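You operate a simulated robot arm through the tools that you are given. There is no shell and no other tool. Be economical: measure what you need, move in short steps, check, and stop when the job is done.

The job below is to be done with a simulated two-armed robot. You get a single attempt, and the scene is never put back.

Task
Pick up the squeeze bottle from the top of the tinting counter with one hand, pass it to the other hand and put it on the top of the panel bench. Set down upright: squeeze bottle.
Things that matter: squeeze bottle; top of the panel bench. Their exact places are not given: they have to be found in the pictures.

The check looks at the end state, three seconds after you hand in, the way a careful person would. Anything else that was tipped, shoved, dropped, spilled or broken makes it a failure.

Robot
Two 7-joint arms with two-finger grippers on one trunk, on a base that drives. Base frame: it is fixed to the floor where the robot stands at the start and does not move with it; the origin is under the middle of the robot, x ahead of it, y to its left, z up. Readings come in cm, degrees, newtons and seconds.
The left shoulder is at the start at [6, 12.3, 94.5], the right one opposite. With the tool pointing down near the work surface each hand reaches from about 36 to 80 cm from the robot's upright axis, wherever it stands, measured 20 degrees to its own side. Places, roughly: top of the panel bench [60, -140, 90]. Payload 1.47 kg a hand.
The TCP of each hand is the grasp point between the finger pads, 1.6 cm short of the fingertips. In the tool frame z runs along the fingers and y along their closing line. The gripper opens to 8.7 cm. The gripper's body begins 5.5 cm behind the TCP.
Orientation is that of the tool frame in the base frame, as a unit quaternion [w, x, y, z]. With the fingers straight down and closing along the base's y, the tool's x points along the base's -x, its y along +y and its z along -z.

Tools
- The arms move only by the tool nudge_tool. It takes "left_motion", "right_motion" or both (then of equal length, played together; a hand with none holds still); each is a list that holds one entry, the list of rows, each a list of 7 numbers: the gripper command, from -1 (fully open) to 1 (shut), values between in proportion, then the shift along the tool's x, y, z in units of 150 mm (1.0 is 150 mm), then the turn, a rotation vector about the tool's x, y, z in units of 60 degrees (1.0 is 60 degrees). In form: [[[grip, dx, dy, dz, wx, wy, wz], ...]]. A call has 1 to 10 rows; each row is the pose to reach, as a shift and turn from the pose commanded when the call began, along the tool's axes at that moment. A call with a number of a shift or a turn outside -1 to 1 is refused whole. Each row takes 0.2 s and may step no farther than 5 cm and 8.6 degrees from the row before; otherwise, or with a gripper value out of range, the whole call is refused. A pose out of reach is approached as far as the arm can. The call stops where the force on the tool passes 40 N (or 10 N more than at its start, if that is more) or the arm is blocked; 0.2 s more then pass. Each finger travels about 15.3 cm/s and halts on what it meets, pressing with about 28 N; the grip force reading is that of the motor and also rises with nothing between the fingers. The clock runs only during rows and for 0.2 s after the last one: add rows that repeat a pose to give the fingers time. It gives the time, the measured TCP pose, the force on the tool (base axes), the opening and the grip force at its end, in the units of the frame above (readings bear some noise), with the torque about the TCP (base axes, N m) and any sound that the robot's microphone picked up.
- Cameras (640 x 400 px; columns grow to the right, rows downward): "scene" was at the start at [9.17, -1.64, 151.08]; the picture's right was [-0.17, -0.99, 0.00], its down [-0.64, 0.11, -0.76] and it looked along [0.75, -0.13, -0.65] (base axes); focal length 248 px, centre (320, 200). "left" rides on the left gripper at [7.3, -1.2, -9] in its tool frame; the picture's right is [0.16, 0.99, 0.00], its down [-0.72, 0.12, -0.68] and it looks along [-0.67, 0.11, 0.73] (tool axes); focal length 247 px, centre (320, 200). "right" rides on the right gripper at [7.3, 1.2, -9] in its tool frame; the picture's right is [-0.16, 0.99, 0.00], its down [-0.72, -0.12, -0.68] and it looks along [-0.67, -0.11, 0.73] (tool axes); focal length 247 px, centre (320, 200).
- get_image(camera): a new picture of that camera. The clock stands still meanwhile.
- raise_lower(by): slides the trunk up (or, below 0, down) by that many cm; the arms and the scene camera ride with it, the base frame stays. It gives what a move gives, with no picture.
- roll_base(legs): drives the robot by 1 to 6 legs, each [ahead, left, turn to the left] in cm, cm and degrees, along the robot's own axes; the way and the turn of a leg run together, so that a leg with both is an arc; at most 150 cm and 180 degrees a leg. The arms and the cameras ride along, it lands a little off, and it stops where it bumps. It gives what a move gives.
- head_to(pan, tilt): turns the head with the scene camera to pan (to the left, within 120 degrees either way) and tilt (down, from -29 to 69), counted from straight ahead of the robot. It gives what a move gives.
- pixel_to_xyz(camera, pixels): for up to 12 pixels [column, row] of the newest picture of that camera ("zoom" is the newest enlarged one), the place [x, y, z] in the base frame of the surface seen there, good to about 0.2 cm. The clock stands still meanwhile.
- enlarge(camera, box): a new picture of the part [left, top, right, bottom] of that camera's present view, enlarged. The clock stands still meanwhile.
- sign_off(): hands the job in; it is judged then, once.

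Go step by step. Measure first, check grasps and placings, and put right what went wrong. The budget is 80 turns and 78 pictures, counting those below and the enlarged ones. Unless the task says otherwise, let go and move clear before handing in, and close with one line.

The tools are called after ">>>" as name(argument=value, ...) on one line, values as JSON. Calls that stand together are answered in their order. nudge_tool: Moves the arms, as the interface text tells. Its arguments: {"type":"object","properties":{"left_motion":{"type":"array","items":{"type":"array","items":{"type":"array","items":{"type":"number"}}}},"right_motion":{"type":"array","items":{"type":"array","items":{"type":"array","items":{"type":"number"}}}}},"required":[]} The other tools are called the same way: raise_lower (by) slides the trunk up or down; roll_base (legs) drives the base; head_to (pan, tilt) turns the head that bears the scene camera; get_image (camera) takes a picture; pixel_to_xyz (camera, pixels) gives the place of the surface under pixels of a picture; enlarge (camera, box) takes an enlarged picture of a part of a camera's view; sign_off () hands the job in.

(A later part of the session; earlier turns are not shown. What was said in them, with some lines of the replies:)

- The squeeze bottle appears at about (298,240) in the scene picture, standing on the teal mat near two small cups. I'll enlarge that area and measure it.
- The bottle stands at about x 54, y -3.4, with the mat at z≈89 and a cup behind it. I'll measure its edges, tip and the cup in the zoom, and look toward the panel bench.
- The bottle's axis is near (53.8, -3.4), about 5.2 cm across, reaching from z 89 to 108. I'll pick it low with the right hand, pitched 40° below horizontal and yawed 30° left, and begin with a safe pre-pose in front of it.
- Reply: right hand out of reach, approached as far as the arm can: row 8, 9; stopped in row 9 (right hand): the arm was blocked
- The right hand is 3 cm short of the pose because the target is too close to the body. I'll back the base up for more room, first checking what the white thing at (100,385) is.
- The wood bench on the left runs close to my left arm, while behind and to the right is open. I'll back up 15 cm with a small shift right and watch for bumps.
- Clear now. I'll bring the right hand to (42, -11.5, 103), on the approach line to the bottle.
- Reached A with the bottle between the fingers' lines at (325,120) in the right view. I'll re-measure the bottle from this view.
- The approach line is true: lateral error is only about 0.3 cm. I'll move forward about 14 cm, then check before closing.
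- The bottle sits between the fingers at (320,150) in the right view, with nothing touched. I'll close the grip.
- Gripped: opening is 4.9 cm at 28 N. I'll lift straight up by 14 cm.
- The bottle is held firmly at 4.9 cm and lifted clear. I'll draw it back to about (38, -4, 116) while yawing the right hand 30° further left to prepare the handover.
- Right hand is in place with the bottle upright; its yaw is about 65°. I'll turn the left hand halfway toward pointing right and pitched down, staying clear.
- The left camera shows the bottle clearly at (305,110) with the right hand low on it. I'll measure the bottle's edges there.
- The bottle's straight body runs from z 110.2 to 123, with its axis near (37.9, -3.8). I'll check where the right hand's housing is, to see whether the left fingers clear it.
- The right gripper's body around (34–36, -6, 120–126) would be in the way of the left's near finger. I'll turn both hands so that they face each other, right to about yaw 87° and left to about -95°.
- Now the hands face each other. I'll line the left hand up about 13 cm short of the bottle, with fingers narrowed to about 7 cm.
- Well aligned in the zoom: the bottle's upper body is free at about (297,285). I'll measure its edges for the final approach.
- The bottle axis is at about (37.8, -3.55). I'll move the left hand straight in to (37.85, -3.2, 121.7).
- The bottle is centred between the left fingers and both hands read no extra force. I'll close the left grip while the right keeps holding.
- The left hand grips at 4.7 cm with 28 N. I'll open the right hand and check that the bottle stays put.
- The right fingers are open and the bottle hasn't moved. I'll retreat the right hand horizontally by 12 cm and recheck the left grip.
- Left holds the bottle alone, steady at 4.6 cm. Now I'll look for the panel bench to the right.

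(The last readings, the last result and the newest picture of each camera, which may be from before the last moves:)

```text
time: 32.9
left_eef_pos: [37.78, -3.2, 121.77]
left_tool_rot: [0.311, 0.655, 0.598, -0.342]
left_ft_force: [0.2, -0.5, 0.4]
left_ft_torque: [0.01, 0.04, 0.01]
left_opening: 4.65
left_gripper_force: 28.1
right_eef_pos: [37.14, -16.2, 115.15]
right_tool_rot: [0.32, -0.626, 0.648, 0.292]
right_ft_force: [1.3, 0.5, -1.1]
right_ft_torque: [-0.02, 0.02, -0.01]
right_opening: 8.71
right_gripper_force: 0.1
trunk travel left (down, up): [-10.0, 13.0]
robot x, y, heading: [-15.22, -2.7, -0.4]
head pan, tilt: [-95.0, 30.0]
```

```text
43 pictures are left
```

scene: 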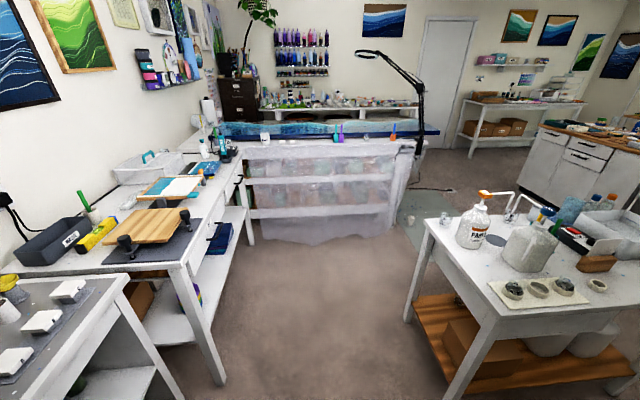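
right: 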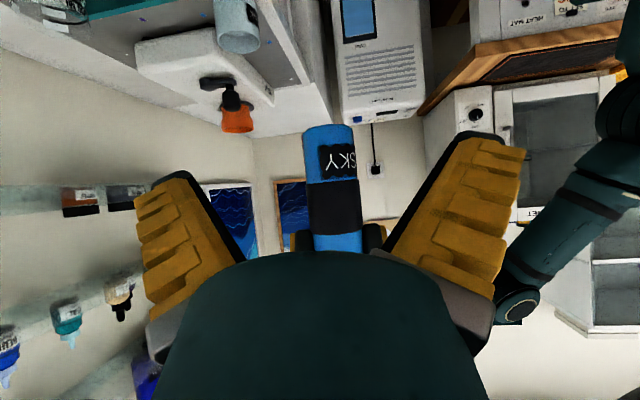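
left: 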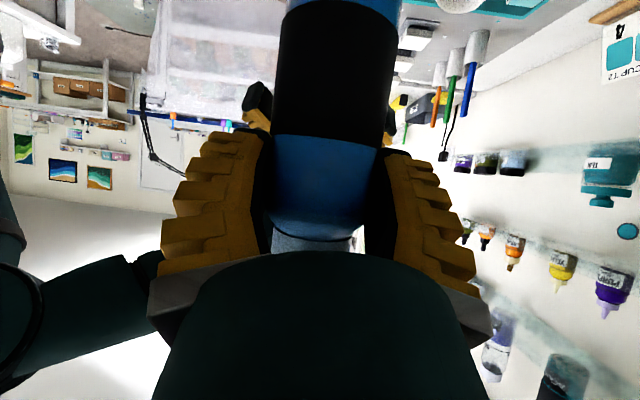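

The panel bench carries the wood board, the heat pad and tools, at (150,230) in this view. I'll measure its edges, the tank beyond it, and the tables around the aisle.

>>> pixel_to_xyz(camera="scene", pixels=[[185, 263], [240, 165], [100, 285], [130, 283], [250, 150], [262, 235], [395, 150], [385, 232], [426, 222], [450, 330], [200, 195], [165, 258]])

>>> enlarge(camera="scene", box=[0, 110, 280, 300])

```text
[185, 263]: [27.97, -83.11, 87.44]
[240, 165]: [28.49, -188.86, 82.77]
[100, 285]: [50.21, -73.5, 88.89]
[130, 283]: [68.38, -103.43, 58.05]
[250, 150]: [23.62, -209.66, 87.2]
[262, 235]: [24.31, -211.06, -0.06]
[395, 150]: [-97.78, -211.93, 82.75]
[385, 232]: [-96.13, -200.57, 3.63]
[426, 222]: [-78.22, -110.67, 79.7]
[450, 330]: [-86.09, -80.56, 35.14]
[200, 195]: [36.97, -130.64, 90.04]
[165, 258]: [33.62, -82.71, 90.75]
```

```text
2.11 times, centred on (140, 205) of scene
```

zoom: 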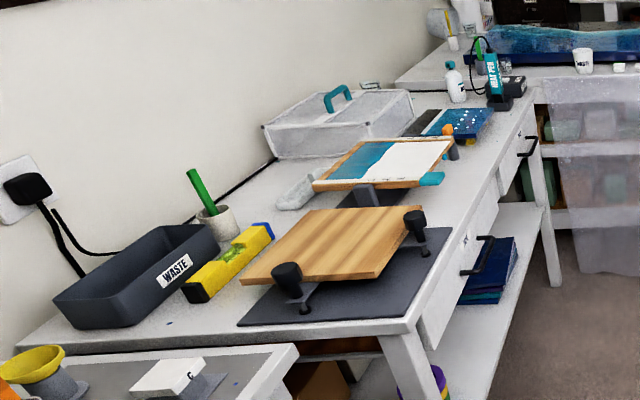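

The bench spans roughly y -78 to -190 with its front edge at x≈28 and top at about z 90. I'll measure free patches and neighbours on its top.

>>> pixel_to_xyz(camera="zoom", pixels=[[455, 205], [480, 180], [500, 150], [470, 150], [440, 235], [430, 180], [412, 215], [345, 200], [452, 155], [490, 130], [300, 210], [390, 205]])

```text
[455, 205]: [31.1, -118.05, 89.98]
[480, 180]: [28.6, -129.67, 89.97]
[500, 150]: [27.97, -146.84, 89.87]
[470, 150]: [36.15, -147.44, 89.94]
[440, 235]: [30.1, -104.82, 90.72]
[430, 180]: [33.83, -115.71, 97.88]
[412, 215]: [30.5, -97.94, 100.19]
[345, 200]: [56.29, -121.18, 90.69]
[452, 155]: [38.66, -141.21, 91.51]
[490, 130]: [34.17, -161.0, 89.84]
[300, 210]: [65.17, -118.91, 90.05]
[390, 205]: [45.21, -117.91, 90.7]
```

A free patch lies near (34, -150) at z 89.9, between the painted panel and the blue card. Everything on the way stays below the bottle (z>110), so I'll drive right in two legs and then look again.

>>> roll_base(legs=[[-3, -70, 0], [0, -70, 0]])

>>> head_to(pan=-15, tilt=45)

>>> get_image(camera="scene")

>>> get_image(camera="left")

```text
time: 45.5
left_eef_pos: [33.88, -142.41, 121.85]
left_tool_rot: [0.308, 0.659, 0.593, -0.344]
left_ft_force: [-0.4, -0.4, 0.4]
left_ft_torque: [0.02, 0.01, -0.03]
left_opening: 4.66
left_gripper_force: 28.2
right_eef_pos: [32.96, -155.29, 115.3]
right_tool_rot: [0.323, -0.621, 0.653, 0.289]
right_ft_force: [-0.7, 0.2, 0.9]
right_ft_torque: [-0.01, -0.01, -0.02]
right_opening: 8.7
right_gripper_force: 0.0
trunk travel left (down, up): [-10.0, 13.0]
robot x, y, heading: [-19.11, -141.88, -0.9]
head pan, tilt: [-95.0, 30.0]
```

```text
time: 47.0
left_eef_pos: [33.77, -142.42, 121.71]
left_tool_rot: [0.309, 0.659, 0.594, -0.343]
left_ft_force: [-0.4, 0.3, 0.7]
left_ft_torque: [0.02, 0.05, -0.01]
left_opening: 4.62
left_gripper_force: 27.9
right_eef_pos: [33.15, -155.36, 115.05]
right_tool_rot: [0.323, -0.621, 0.653, 0.29]
right_ft_force: [0.0, -0.1, 0.6]
right_ft_torque: [-0.02, 0.02, -0.02]
right_opening: 8.71
right_gripper_force: 0.0
trunk travel left (down, up): [-10.0, 13.0]
robot x, y, heading: [-19.14, -141.22, -1.0]
head pan, tilt: [-15.0, 45.0]
```

```text
41 pictures are left
```

scene: 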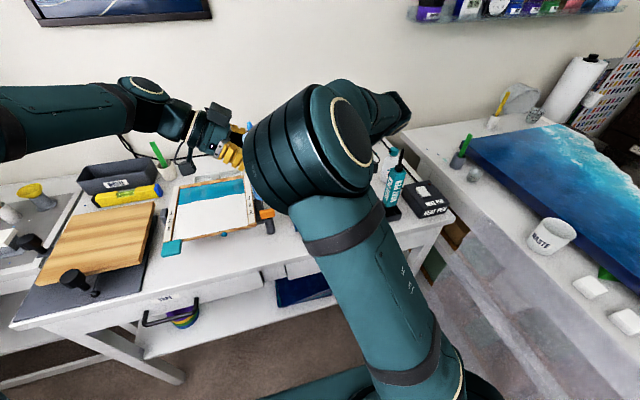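

```text
40 pictures are left
```

left: 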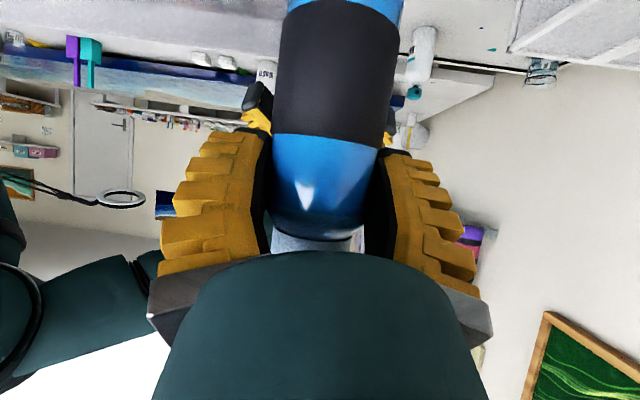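

Arrived with the bottle at (33.8, -142.4). The right arm blocks the view of the free area, so I'll swing the right hand up and away to the right.

>>> nudge_tool(right_motion=[[[-1, 0.0145, 0.04, -0.16, 0.087, 0.002, 0.069], [-1, 0.029, 0.08, -0.32, 0.173, 0.004, 0.138], [-1, 0.0435, 0.12, -0.48, 0.26, 0.0065, 0.206], [-1, 0.058, 0.16, -0.64, 0.347, 0.009, 0.275], [-1, 0.0725, 0.2, -0.8, 0.433, 0.011, 0.344], [-1, 0.087, 0.24, -0.96, 0.52, 0.013, 0.413], [-1, 0.087, 0.24, -0.96, 0.52, 0.013, 0.413]]])

>>> get_image(camera="scene")

>>> get_image(camera="right")

```text
time: 48.6
left_eef_pos: [33.92, -142.36, 121.67]
left_tool_rot: [0.309, 0.659, 0.594, -0.344]
left_ft_force: [0.8, 0.6, -0.8]
left_ft_torque: [-0.01, 0.0, -0.01]
left_opening: 4.63
left_gripper_force: 28.5
right_eef_pos: [28.58, -167.2, 123.07]
right_tool_rot: [0.402, -0.361, 0.825, 0.163]
right_ft_force: [0.1, -0.8, 0.2]
right_ft_torque: [-0.06, 0.03, -0.01]
right_opening: 8.7
right_gripper_force: 0.0
trunk travel left (down, up): [-10.0, 13.0]
robot x, y, heading: [-19.1, -141.23, -1.1]
head pan, tilt: [-15.0, 45.0]
```

```text
39 pictures are left
```

scene: 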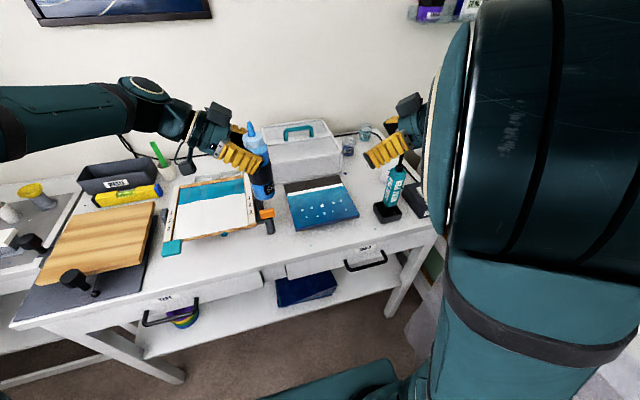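

```text
38 pictures are left
```

right: 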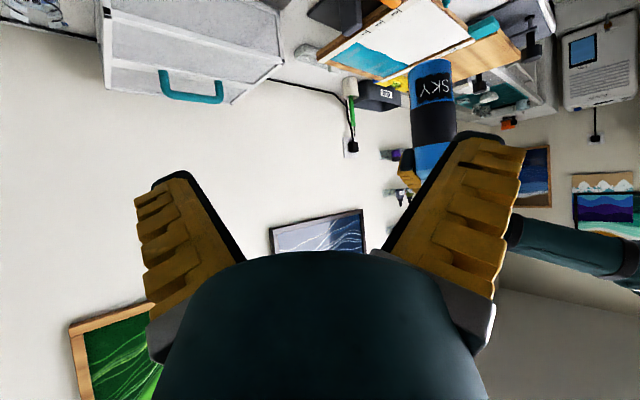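

Now the bench is clear to see: free surface lies at about (285,245), between the orange clamp (265,215) and the blue panel, and also at (375,230). I'll measure these.

>>> pixel_to_xyz(camera="scene", pixels=[[285, 245], [285, 262], [330, 240], [296, 229], [357, 214], [269, 232], [268, 212], [172, 250], [225, 255], [260, 240], [375, 225], [310, 258]])

>>> enlarge(camera="scene", box=[160, 160, 400, 310])

```text
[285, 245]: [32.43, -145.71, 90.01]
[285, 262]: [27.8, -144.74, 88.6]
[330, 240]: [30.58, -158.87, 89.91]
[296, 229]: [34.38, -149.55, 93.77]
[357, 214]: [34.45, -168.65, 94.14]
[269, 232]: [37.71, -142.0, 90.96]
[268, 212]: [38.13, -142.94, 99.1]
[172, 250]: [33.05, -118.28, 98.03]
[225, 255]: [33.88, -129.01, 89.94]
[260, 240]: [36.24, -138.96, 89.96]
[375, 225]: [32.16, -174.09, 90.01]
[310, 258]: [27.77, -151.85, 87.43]
```

```text
2.67 times, centred on (280, 235) of scene
```

zoom: 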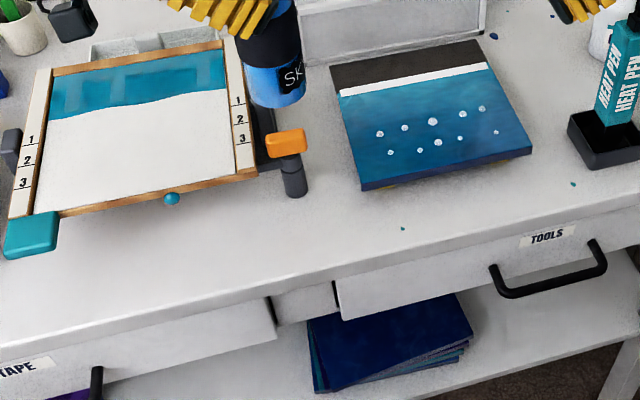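

The gap at about (32.8, -146) is free and next to nothing tall except the orange clamp (z 99 at x 38). Coming straight from the front (yaw 0) clears it best, so I'll first reposition the base back 10 and right 8 cm.

>>> roll_base(legs=[[-10, -8, 1]])

>>> nudge_tool(left_motion=[[[1, 0, 0, 0, -0.109, 0, -0.076], [1, 0, 0, 0, -0.218, 0, -0.152], [1, 0, 0, 0, -0.328, 0, -0.228], [1, 0, 0, 0, -0.437, 0, -0.304], [1, 0, 0, 0, -0.546, 0, -0.38], [1, 0, 0, 0, -0.656, 0, -0.457], [1, 0, 0, 0, -0.656, 0, -0.457]]])

```text
time: 50.0
left_eef_pos: [23.77, -149.43, 121.8]
left_tool_rot: [0.312, 0.654, 0.599, -0.341]
left_ft_force: [-0.3, -0.5, 0.0]
left_ft_torque: [0.0, 0.0, -0.01]
left_opening: 4.64
left_gripper_force: 27.9
right_eef_pos: [18.94, -174.42, 123.11]
right_tool_rot: [0.403, -0.368, 0.822, 0.166]
right_ft_force: [0.1, 0.0, 0.6]
right_ft_torque: [0.03, -0.01, -0.02]
right_opening: 8.72
right_gripper_force: 0.0
trunk travel left (down, up): [-10.0, 13.0]
robot x, y, heading: [-28.79, -149.16, 0.2]
head pan, tilt: [-15.0, 45.0]
```

```text
time: 51.6
left_eef_pos: [23.92, -149.45, 121.83]
left_tool_rot: [0.424, 0.354, 0.814, -0.183]
left_ft_force: [-0.1, 0.7, 0.0]
left_ft_torque: [-0.02, 0.01, 0.0]
left_opening: 4.67
left_gripper_force: 27.8
right_eef_pos: [18.98, -174.34, 123.04]
right_tool_rot: [0.402, -0.368, 0.822, 0.166]
right_ft_force: [0.1, 0.2, -0.4]
right_ft_torque: [0.01, 0.01, -0.02]
right_opening: 8.7
right_gripper_force: 0.1
trunk travel left (down, up): [-10.0, 13.0]
robot x, y, heading: [-28.62, -149.42, 0.2]
head pan, tilt: [-15.0, 45.0]
```

Turned halfway; yaw is now -47°. I'll rotate the remaining 45° while moving toward (30, -146.4).

>>> nudge_tool(left_motion=[[[1, -0.012, 0.0715, 0.0175, -0.1025, 0, -0.072], [1, -0.024, 0.143, 0.035, -0.205, 0, -0.144], [1, -0.036, 0.2145, 0.0525, -0.3075, 0, -0.216], [1, -0.049, 0.286, 0.07, -0.41, 0, -0.288], [1, -0.061, 0.3575, 0.0875, -0.5125, 0, -0.36], [1, -0.073, 0.429, 0.105, -0.615, 0, -0.432], [1, -0.073, 0.429, 0.105, -0.615, 0, -0.432]]])

>>> get_image(camera="scene")

>>> get_image(camera="right")

>>> get_image(camera="left")

```text
time: 53.4
left_eef_pos: [30.23, -143.23, 123.81]
left_tool_rot: [0.466, -0.029, 0.882, -0.059]
left_ft_force: [0.4, 0.4, -1.8]
left_ft_torque: [0.0, 0.05, -0.04]
left_opening: 4.65
left_gripper_force: 27.9
right_eef_pos: [18.92, -174.23, 123.01]
right_tool_rot: [0.403, -0.368, 0.821, 0.166]
right_ft_force: [0.2, 0.4, -1.1]
right_ft_torque: [-0.03, 0.0, 0.0]
right_opening: 8.7
right_gripper_force: 0.0
trunk travel left (down, up): [-10.0, 13.0]
robot x, y, heading: [-29.16, -149.33, -0.0]
head pan, tilt: [-15.0, 45.0]
stopped in row 7 (left hand): the arm was blocked; the commanded pose is now the measured one
```

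```text
36 pictures are left
```

scene: 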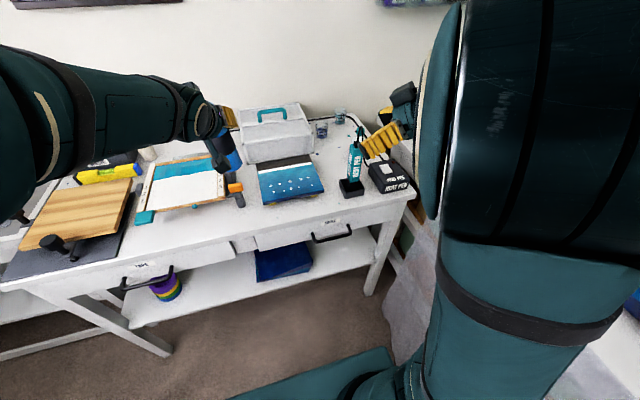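

```text
35 pictures are left
```

right: 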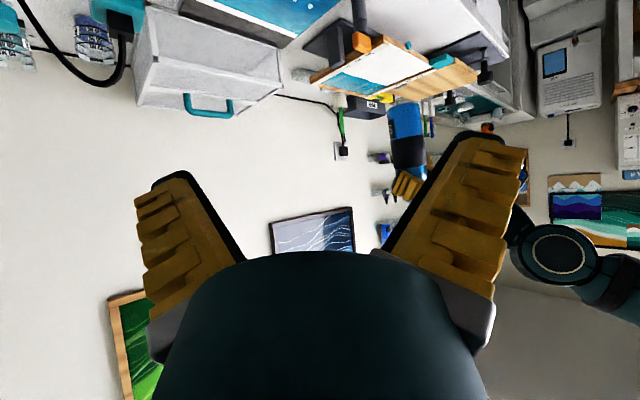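

```text
34 pictures are left
```

left: 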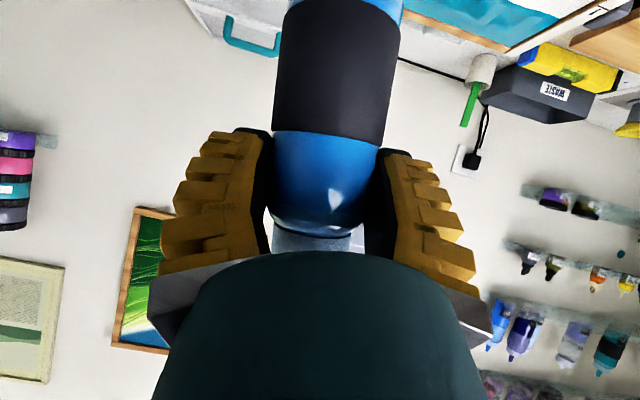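

The left arm hit a joint limit near yaw -5°, which leaves the tool rolled by about 7°. I'll back off to yaw -20° with zero roll, where the bottle should be upright again.

>>> nudge_tool(left_motion=[[[1, 0.032, -0.049, 0.018, 0.05, 0.009, 0.072], [1, 0.064, -0.098, 0.036, 0.1, 0.018, 0.145], [1, 0.096, -0.147, 0.054, 0.15, 0.027, 0.217], [1, 0.128, -0.196, 0.072, 0.2, 0.036, 0.2895], [1, 0.128, -0.196, 0.072, 0.2, 0.036, 0.2895], [1, 0.128, -0.196, 0.072, 0.2, 0.036, 0.2895]]])

>>> get_image(camera="scene")

>>> enlarge(camera="right", box=[300, 20, 520, 240])

```text
time: 54.8
left_eef_pos: [30.01, -146.52, 122.09]
left_tool_rot: [0.453, 0.157, 0.874, -0.078]
left_ft_force: [-1.1, 1.1, -1.8]
left_ft_torque: [-0.01, -0.03, -0.01]
left_opening: 4.63
left_gripper_force: 28.1
right_eef_pos: [18.99, -174.34, 122.99]
right_tool_rot: [0.403, -0.368, 0.822, 0.166]
right_ft_force: [0.1, 0.6, -0.3]
right_ft_torque: [-0.01, -0.01, -0.01]
right_opening: 8.7
right_gripper_force: 0.1
trunk travel left (down, up): [-10.0, 13.0]
robot x, y, heading: [-28.99, -149.29, -0.1]
head pan, tilt: [-15.0, 45.0]
```

```text
33 pictures are left
```

scene: 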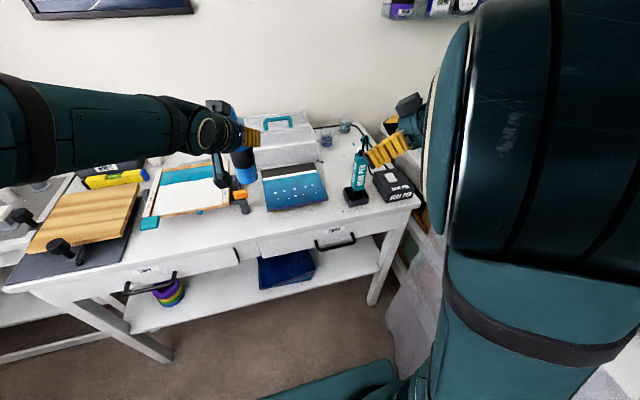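

```text
1.82 times, centred on (410, 130) of right
```

zoom: 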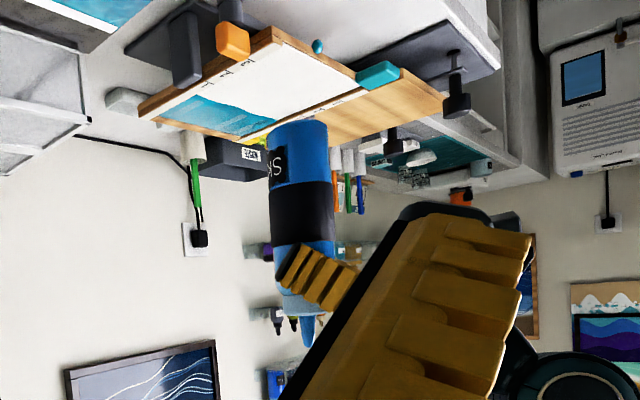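

Level again: yaw -20°, tool roll ≈0. I'll check bottle verticality and the clamp's extents.

>>> pixel_to_xyz(camera="zoom", pixels=[[302, 128], [302, 150], [302, 200], [302, 235], [308, 305], [308, 335], [275, 150], [326, 150]])

>>> enlarge(camera="scene", box=[200, 130, 330, 230])

```text
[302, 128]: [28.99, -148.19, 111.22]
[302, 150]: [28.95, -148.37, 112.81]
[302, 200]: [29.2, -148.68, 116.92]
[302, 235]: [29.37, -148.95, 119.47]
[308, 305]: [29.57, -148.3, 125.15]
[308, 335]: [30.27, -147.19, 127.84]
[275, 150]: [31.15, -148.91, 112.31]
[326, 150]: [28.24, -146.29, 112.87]
```

```text
4.00 times, centred on (265, 180) of scene
```

zoom: 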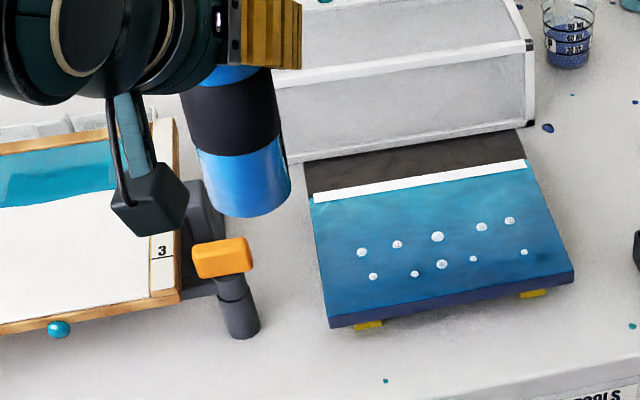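

The bottle is upright within about 2°. Now I'll measure the clamp and panel edges around the target spot.

>>> pixel_to_xyz(camera="zoom", pixels=[[222, 245], [250, 248], [250, 268], [200, 270], [240, 335], [258, 325], [330, 325], [312, 205], [290, 300], [290, 345], [180, 300], [320, 260]])

```text
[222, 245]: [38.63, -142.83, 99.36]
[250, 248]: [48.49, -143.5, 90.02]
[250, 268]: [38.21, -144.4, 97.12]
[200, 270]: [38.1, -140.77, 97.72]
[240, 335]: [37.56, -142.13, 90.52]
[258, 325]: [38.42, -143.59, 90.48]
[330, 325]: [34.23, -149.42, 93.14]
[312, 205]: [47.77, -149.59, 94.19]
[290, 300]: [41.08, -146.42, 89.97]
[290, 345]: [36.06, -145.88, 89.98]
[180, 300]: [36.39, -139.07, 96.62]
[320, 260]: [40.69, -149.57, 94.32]
```

The orange clamp's front is at x≈38 and the blue panel's corner at (34.2, -149.5), so (32.7, -146) leaves clearance. I'll move over and down 12 cm first.

>>> nudge_tool(left_motion=[[[1, 0.116, 0.018, 0.114, 0, 0, 0], [1, 0.231, 0.036, 0.228, 0, 0, 0], [1, 0.347, 0.055, 0.343, 0, 0, 0], [1, 0.462, 0.073, 0.457, 0, 0, 0], [1, 0.578, 0.091, 0.571, 0, 0, 0], [1, 0.578, 0.091, 0.571, 0, 0, 0]]])

>>> enlarge(camera="scene", box=[180, 130, 340, 250])

>>> get_image(camera="left")

```text
time: 56.2
left_eef_pos: [32.45, -145.96, 110.11]
left_tool_rot: [0.453, 0.157, 0.874, -0.078]
left_ft_force: [-0.1, 0.6, -2.0]
left_ft_torque: [-0.02, 0.04, -0.01]
left_opening: 4.66
left_gripper_force: 28.1
right_eef_pos: [18.76, -174.43, 123.05]
right_tool_rot: [0.403, -0.368, 0.822, 0.167]
right_ft_force: [-0.2, -0.1, 0.1]
right_ft_torque: [-0.02, 0.01, 0.01]
right_opening: 8.7
right_gripper_force: 0.2
trunk travel left (down, up): [-10.0, 13.0]
robot x, y, heading: [-28.84, -149.43, 0.1]
head pan, tilt: [-15.0, 45.0]
```

```text
3.33 times, centred on (260, 190) of scene
```

zoom: 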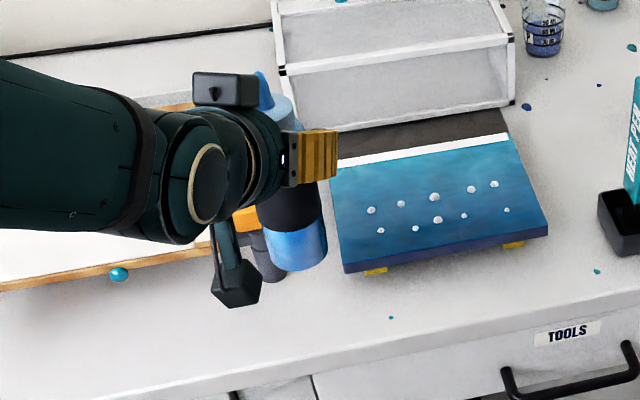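

```text
29 pictures are left
```

left: 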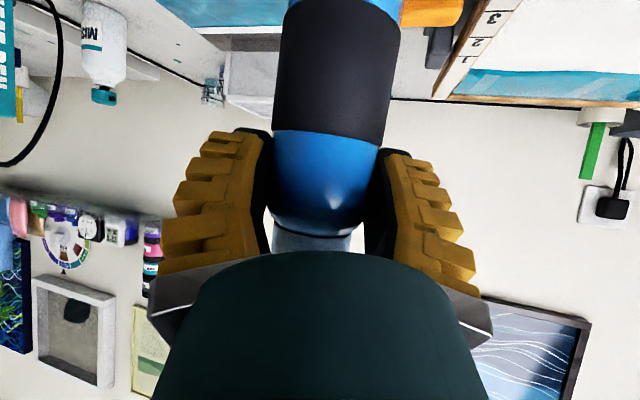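

The descent is clean. I'll measure the bottle bottom and the hand camera's hanging box at (237,290) before lowering further.

>>> pixel_to_xyz(camera="zoom", pixels=[[236, 290], [236, 302], [295, 266], [318, 245], [275, 240], [292, 205], [330, 160], [238, 230]])

```text
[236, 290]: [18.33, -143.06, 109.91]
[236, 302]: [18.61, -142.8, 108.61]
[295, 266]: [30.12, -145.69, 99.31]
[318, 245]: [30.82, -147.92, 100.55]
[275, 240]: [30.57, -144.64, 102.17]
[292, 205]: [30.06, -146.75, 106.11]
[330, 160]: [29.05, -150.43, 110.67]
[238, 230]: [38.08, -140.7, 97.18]
```

The bottle's bottom is about 8.6 cm above the bench and clear all round. I'll lower 7.5 cm, then feel for contact.

>>> nudge_tool(left_motion=[[[1, 0.109, 0, 0.077, 0, 0, 0], [1, 0.218, 0, 0.154, 0, 0, 0], [1, 0.327, 0, 0.231, 0, 0, 0], [1, 0.409, 0, 0.289, 0, 0, 0], [1, 0.409, 0, 0.289, 0, 0, 0]]])

>>> enlarge(camera="scene", box=[180, 140, 340, 260])

>>> pixel_to_xyz(camera="zoom", pixels=[[292, 285], [288, 260], [310, 270], [300, 300]])

```text
time: 57.4
left_eef_pos: [32.27, -145.92, 102.65]
left_tool_rot: [0.453, 0.156, 0.875, -0.078]
left_ft_force: [1.0, 0.4, -1.2]
left_ft_torque: [-0.02, 0.01, 0.01]
left_opening: 4.6
left_gripper_force: 28.0
right_eef_pos: [18.85, -174.4, 123.02]
right_tool_rot: [0.402, -0.368, 0.822, 0.166]
right_ft_force: [-0.2, -0.3, 1.1]
right_ft_torque: [-0.01, 0.02, 0.0]
right_opening: 8.7
right_gripper_force: 0.1
trunk travel left (down, up): [-10.0, 13.0]
robot x, y, heading: [-29.23, -149.59, 0.0]
head pan, tilt: [-15.0, 45.0]
```

```text
3.33 times, centred on (260, 200) of scene
```

zoom: 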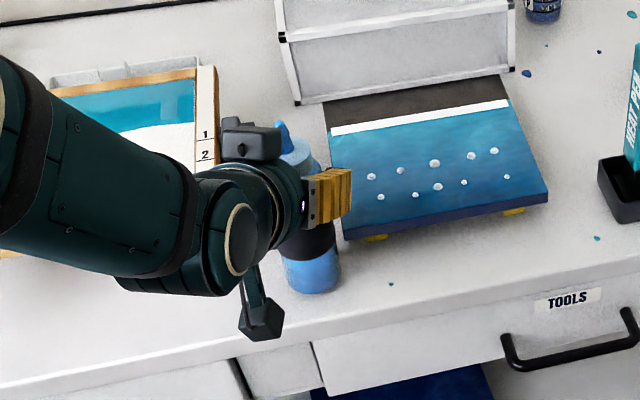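

```text
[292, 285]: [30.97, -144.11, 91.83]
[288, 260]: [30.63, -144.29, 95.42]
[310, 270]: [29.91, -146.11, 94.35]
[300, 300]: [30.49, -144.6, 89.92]
```

The bottom is about 1 cm above the bench. I'll lower in small steps, reading the force.

>>> nudge_tool(left_motion=[[[1, 0.016, 0, 0.0115, 0, 0, 0], [1, 0.033, 0, 0.023, 0, 0, 0], [1, 0.033, 0, 0.023, 0, 0, 0]]])

>>> nudge_tool(left_motion=[[[1, 0.008, 0, 0.006, 0, 0, 0], [1, 0.0165, 0, 0.0115, 0, 0, 0], [1, 0.0165, 0, 0.0115, 0, 0, 0]]])

```text
time: 58.2
left_eef_pos: [32.43, -145.87, 102.0]
left_tool_rot: [0.453, 0.156, 0.874, -0.078]
left_ft_force: [-0.4, 0.3, -1.8]
left_ft_torque: [0.0, 0.04, 0.02]
left_opening: 4.57
left_gripper_force: 28.1
right_eef_pos: [19.0, -174.38, 122.98]
right_tool_rot: [0.402, -0.368, 0.821, 0.167]
right_ft_force: [-0.2, 0.2, -0.2]
right_ft_torque: [0.01, 0.03, -0.04]
right_opening: 8.72
right_gripper_force: 0.0
trunk travel left (down, up): [-10.0, 13.0]
robot x, y, heading: [-28.94, -149.67, -0.1]
head pan, tilt: [-15.0, 45.0]
```

```text
time: 59.0
left_eef_pos: [32.3, -145.96, 101.83]
left_tool_rot: [0.455, 0.156, 0.873, -0.079]
left_ft_force: [-1.1, 2.9, 13.3]
left_ft_torque: [0.02, 0.0, 0.03]
left_opening: 4.66
left_gripper_force: 27.7
right_eef_pos: [18.79, -174.3, 123.09]
right_tool_rot: [0.403, -0.368, 0.821, 0.166]
right_ft_force: [-0.4, 1.4, 0.2]
right_ft_torque: [0.01, 0.01, 0.02]
right_opening: 8.66
right_gripper_force: 0.0
trunk travel left (down, up): [-10.0, 13.0]
robot x, y, heading: [-28.98, -149.93, -0.3]
head pan, tilt: [-15.0, 45.0]
```

Contact: 13 N upward with almost no torque, so it stands flat. I'll relax by about 0.12 cm, then open the fingers partway to 6.6 cm.

>>> nudge_tool(left_motion=[[[1, -0.0065, 0, -0.0046, 0, 0, 0], [0.2, -0.0065, 0, -0.0046, 0, 0, 0], [-0.2, -0.0065, 0, -0.0046, 0, 0, 0], [-0.6, -0.0065, 0, -0.0046, 0, 0, 0], [-0.6, -0.0065, 0, -0.0046, 0, 0, 0]]])

>>> get_image(camera="left")

>>> enlarge(camera="scene", box=[180, 140, 340, 260])

```text
time: 60.2
left_eef_pos: [32.35, -145.93, 101.81]
left_tool_rot: [0.453, 0.155, 0.874, -0.077]
left_ft_force: [-1.2, -0.5, -0.1]
left_ft_torque: [-0.01, -0.01, -0.02]
left_opening: 7.31
left_gripper_force: 2.5
right_eef_pos: [18.88, -174.37, 123.03]
right_tool_rot: [0.403, -0.368, 0.822, 0.166]
right_ft_force: [-0.1, 0.1, -0.1]
right_ft_torque: [0.04, 0.0, -0.03]
right_opening: 8.69
right_gripper_force: 0.0
trunk travel left (down, up): [-10.0, 13.0]
robot x, y, heading: [-29.1, -149.16, -0.1]
head pan, tilt: [-15.0, 45.0]
```

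```text
27 pictures are left
```

left: 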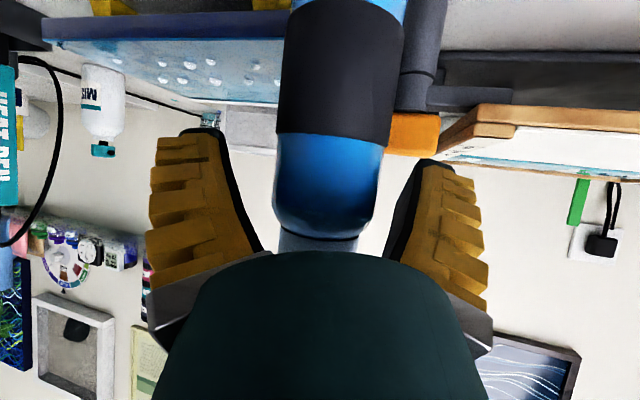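

```text
3.33 times, centred on (260, 200) of scene
```

zoom: 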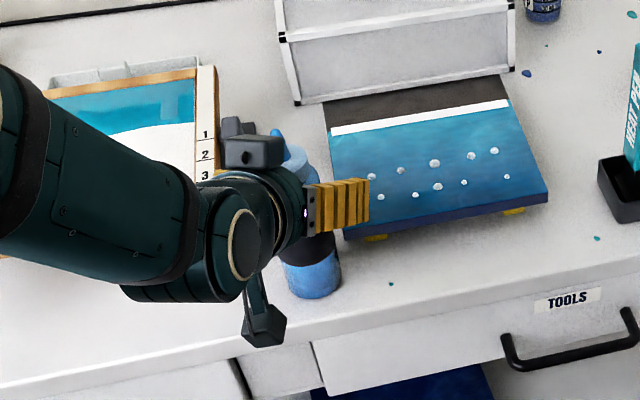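

Released and standing by itself, centred between the fingers. I'll retreat the left hand straight back along its approach line.

>>> nudge_tool(left_motion=[[[-0.6, 0.04, 0, -0.055, 0, 0, 0], [-0.6, 0.115, 0, -0.163, 0, 0, 0], [-0.6, 0.205, 0, -0.29, 0, 0, 0], [-0.6, 0.295, 0, -0.418, 0, 0, 0], [-0.6, 0.384, 0, -0.545, 0, 0, 0], [-0.6, 0.384, 0, -0.545, 0, 0, 0]]])

>>> get_image(camera="left")

>>> get_image(camera="scene")

```text
time: 61.6
left_eef_pos: [22.89, -142.57, 101.95]
left_tool_rot: [0.452, 0.156, 0.875, -0.078]
left_ft_force: [0.5, 0.0, -0.2]
left_ft_torque: [0.01, -0.02, 0.0]
left_opening: 7.32
left_gripper_force: 2.4
right_eef_pos: [18.99, -174.38, 123.05]
right_tool_rot: [0.403, -0.368, 0.821, 0.166]
right_ft_force: [0.7, -0.2, 0.3]
right_ft_torque: [0.03, 0.0, 0.03]
right_opening: 8.7
right_gripper_force: 0.0
trunk travel left (down, up): [-10.0, 13.0]
robot x, y, heading: [-29.3, -149.32, -0.0]
head pan, tilt: [-15.0, 45.0]
```

```text
25 pictures are left
```

left: 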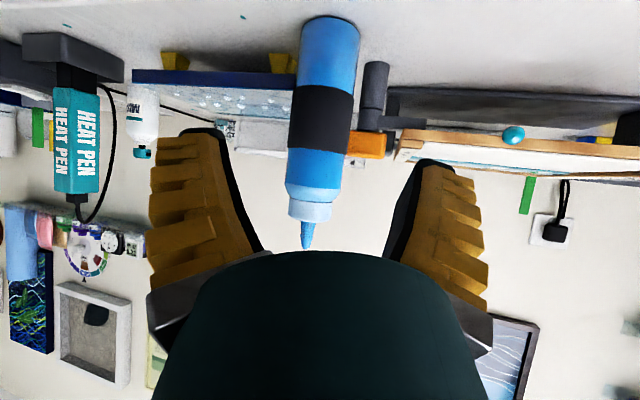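

```text
24 pictures are left
```

scene: 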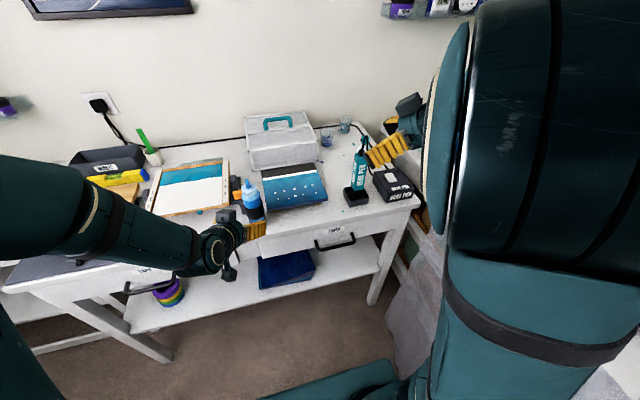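

The bottle stands upright on the bench and both hands are free. I'll back the base up 12 cm for full clearance and take a last look.

>>> roll_base(legs=[[-12, 0, 0]])

>>> get_image(camera="scene")

>>> get_image(camera="left")

```text
time: 62.9
left_eef_pos: [10.92, -142.64, 101.99]
left_tool_rot: [0.452, 0.156, 0.875, -0.078]
left_ft_force: [-0.1, 0.6, 0.2]
left_ft_torque: [-0.03, 0.01, 0.05]
left_opening: 7.31
left_gripper_force: 2.1
right_eef_pos: [6.78, -174.31, 123.16]
right_tool_rot: [0.402, -0.369, 0.821, 0.166]
right_ft_force: [0.7, -0.2, -0.8]
right_ft_torque: [-0.03, 0.01, -0.02]
right_opening: 8.69
right_gripper_force: 0.0
trunk travel left (down, up): [-10.0, 13.0]
robot x, y, heading: [-40.91, -149.35, 0.1]
head pan, tilt: [-15.0, 45.0]
```

```text
23 pictures are left
```

scene: 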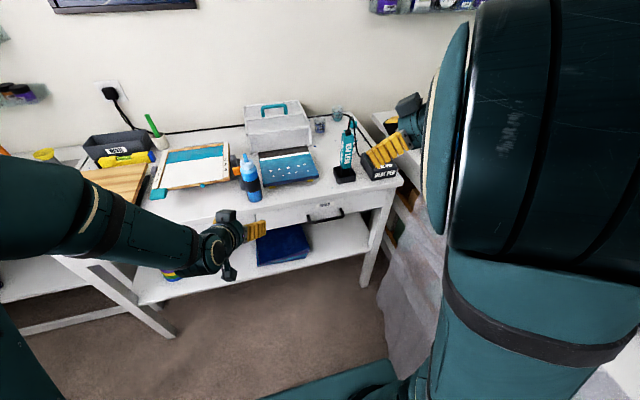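

```text
22 pictures are left
```

left: 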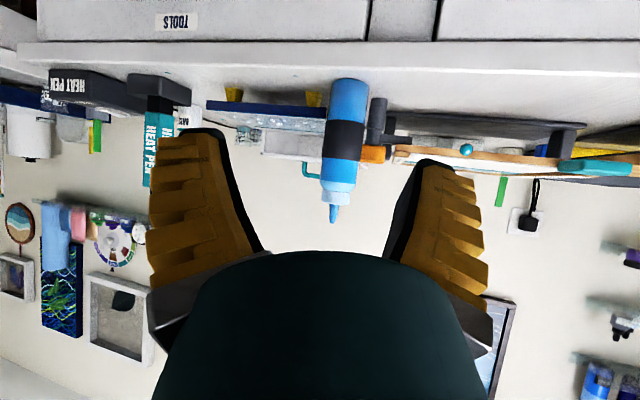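

The bottle stands upright on the panel bench at (250,180) in the scene view, its neighbours are undisturbed, and both hands are clear. I'll hand in.

>>> sign_off()

```text
The job is handed in.
```

I picked the squeeze bottle up with the right hand, passed it to the left, and set it upright on the panel bench. Both hands are clear, and the pictures showed nothing else disturbed.
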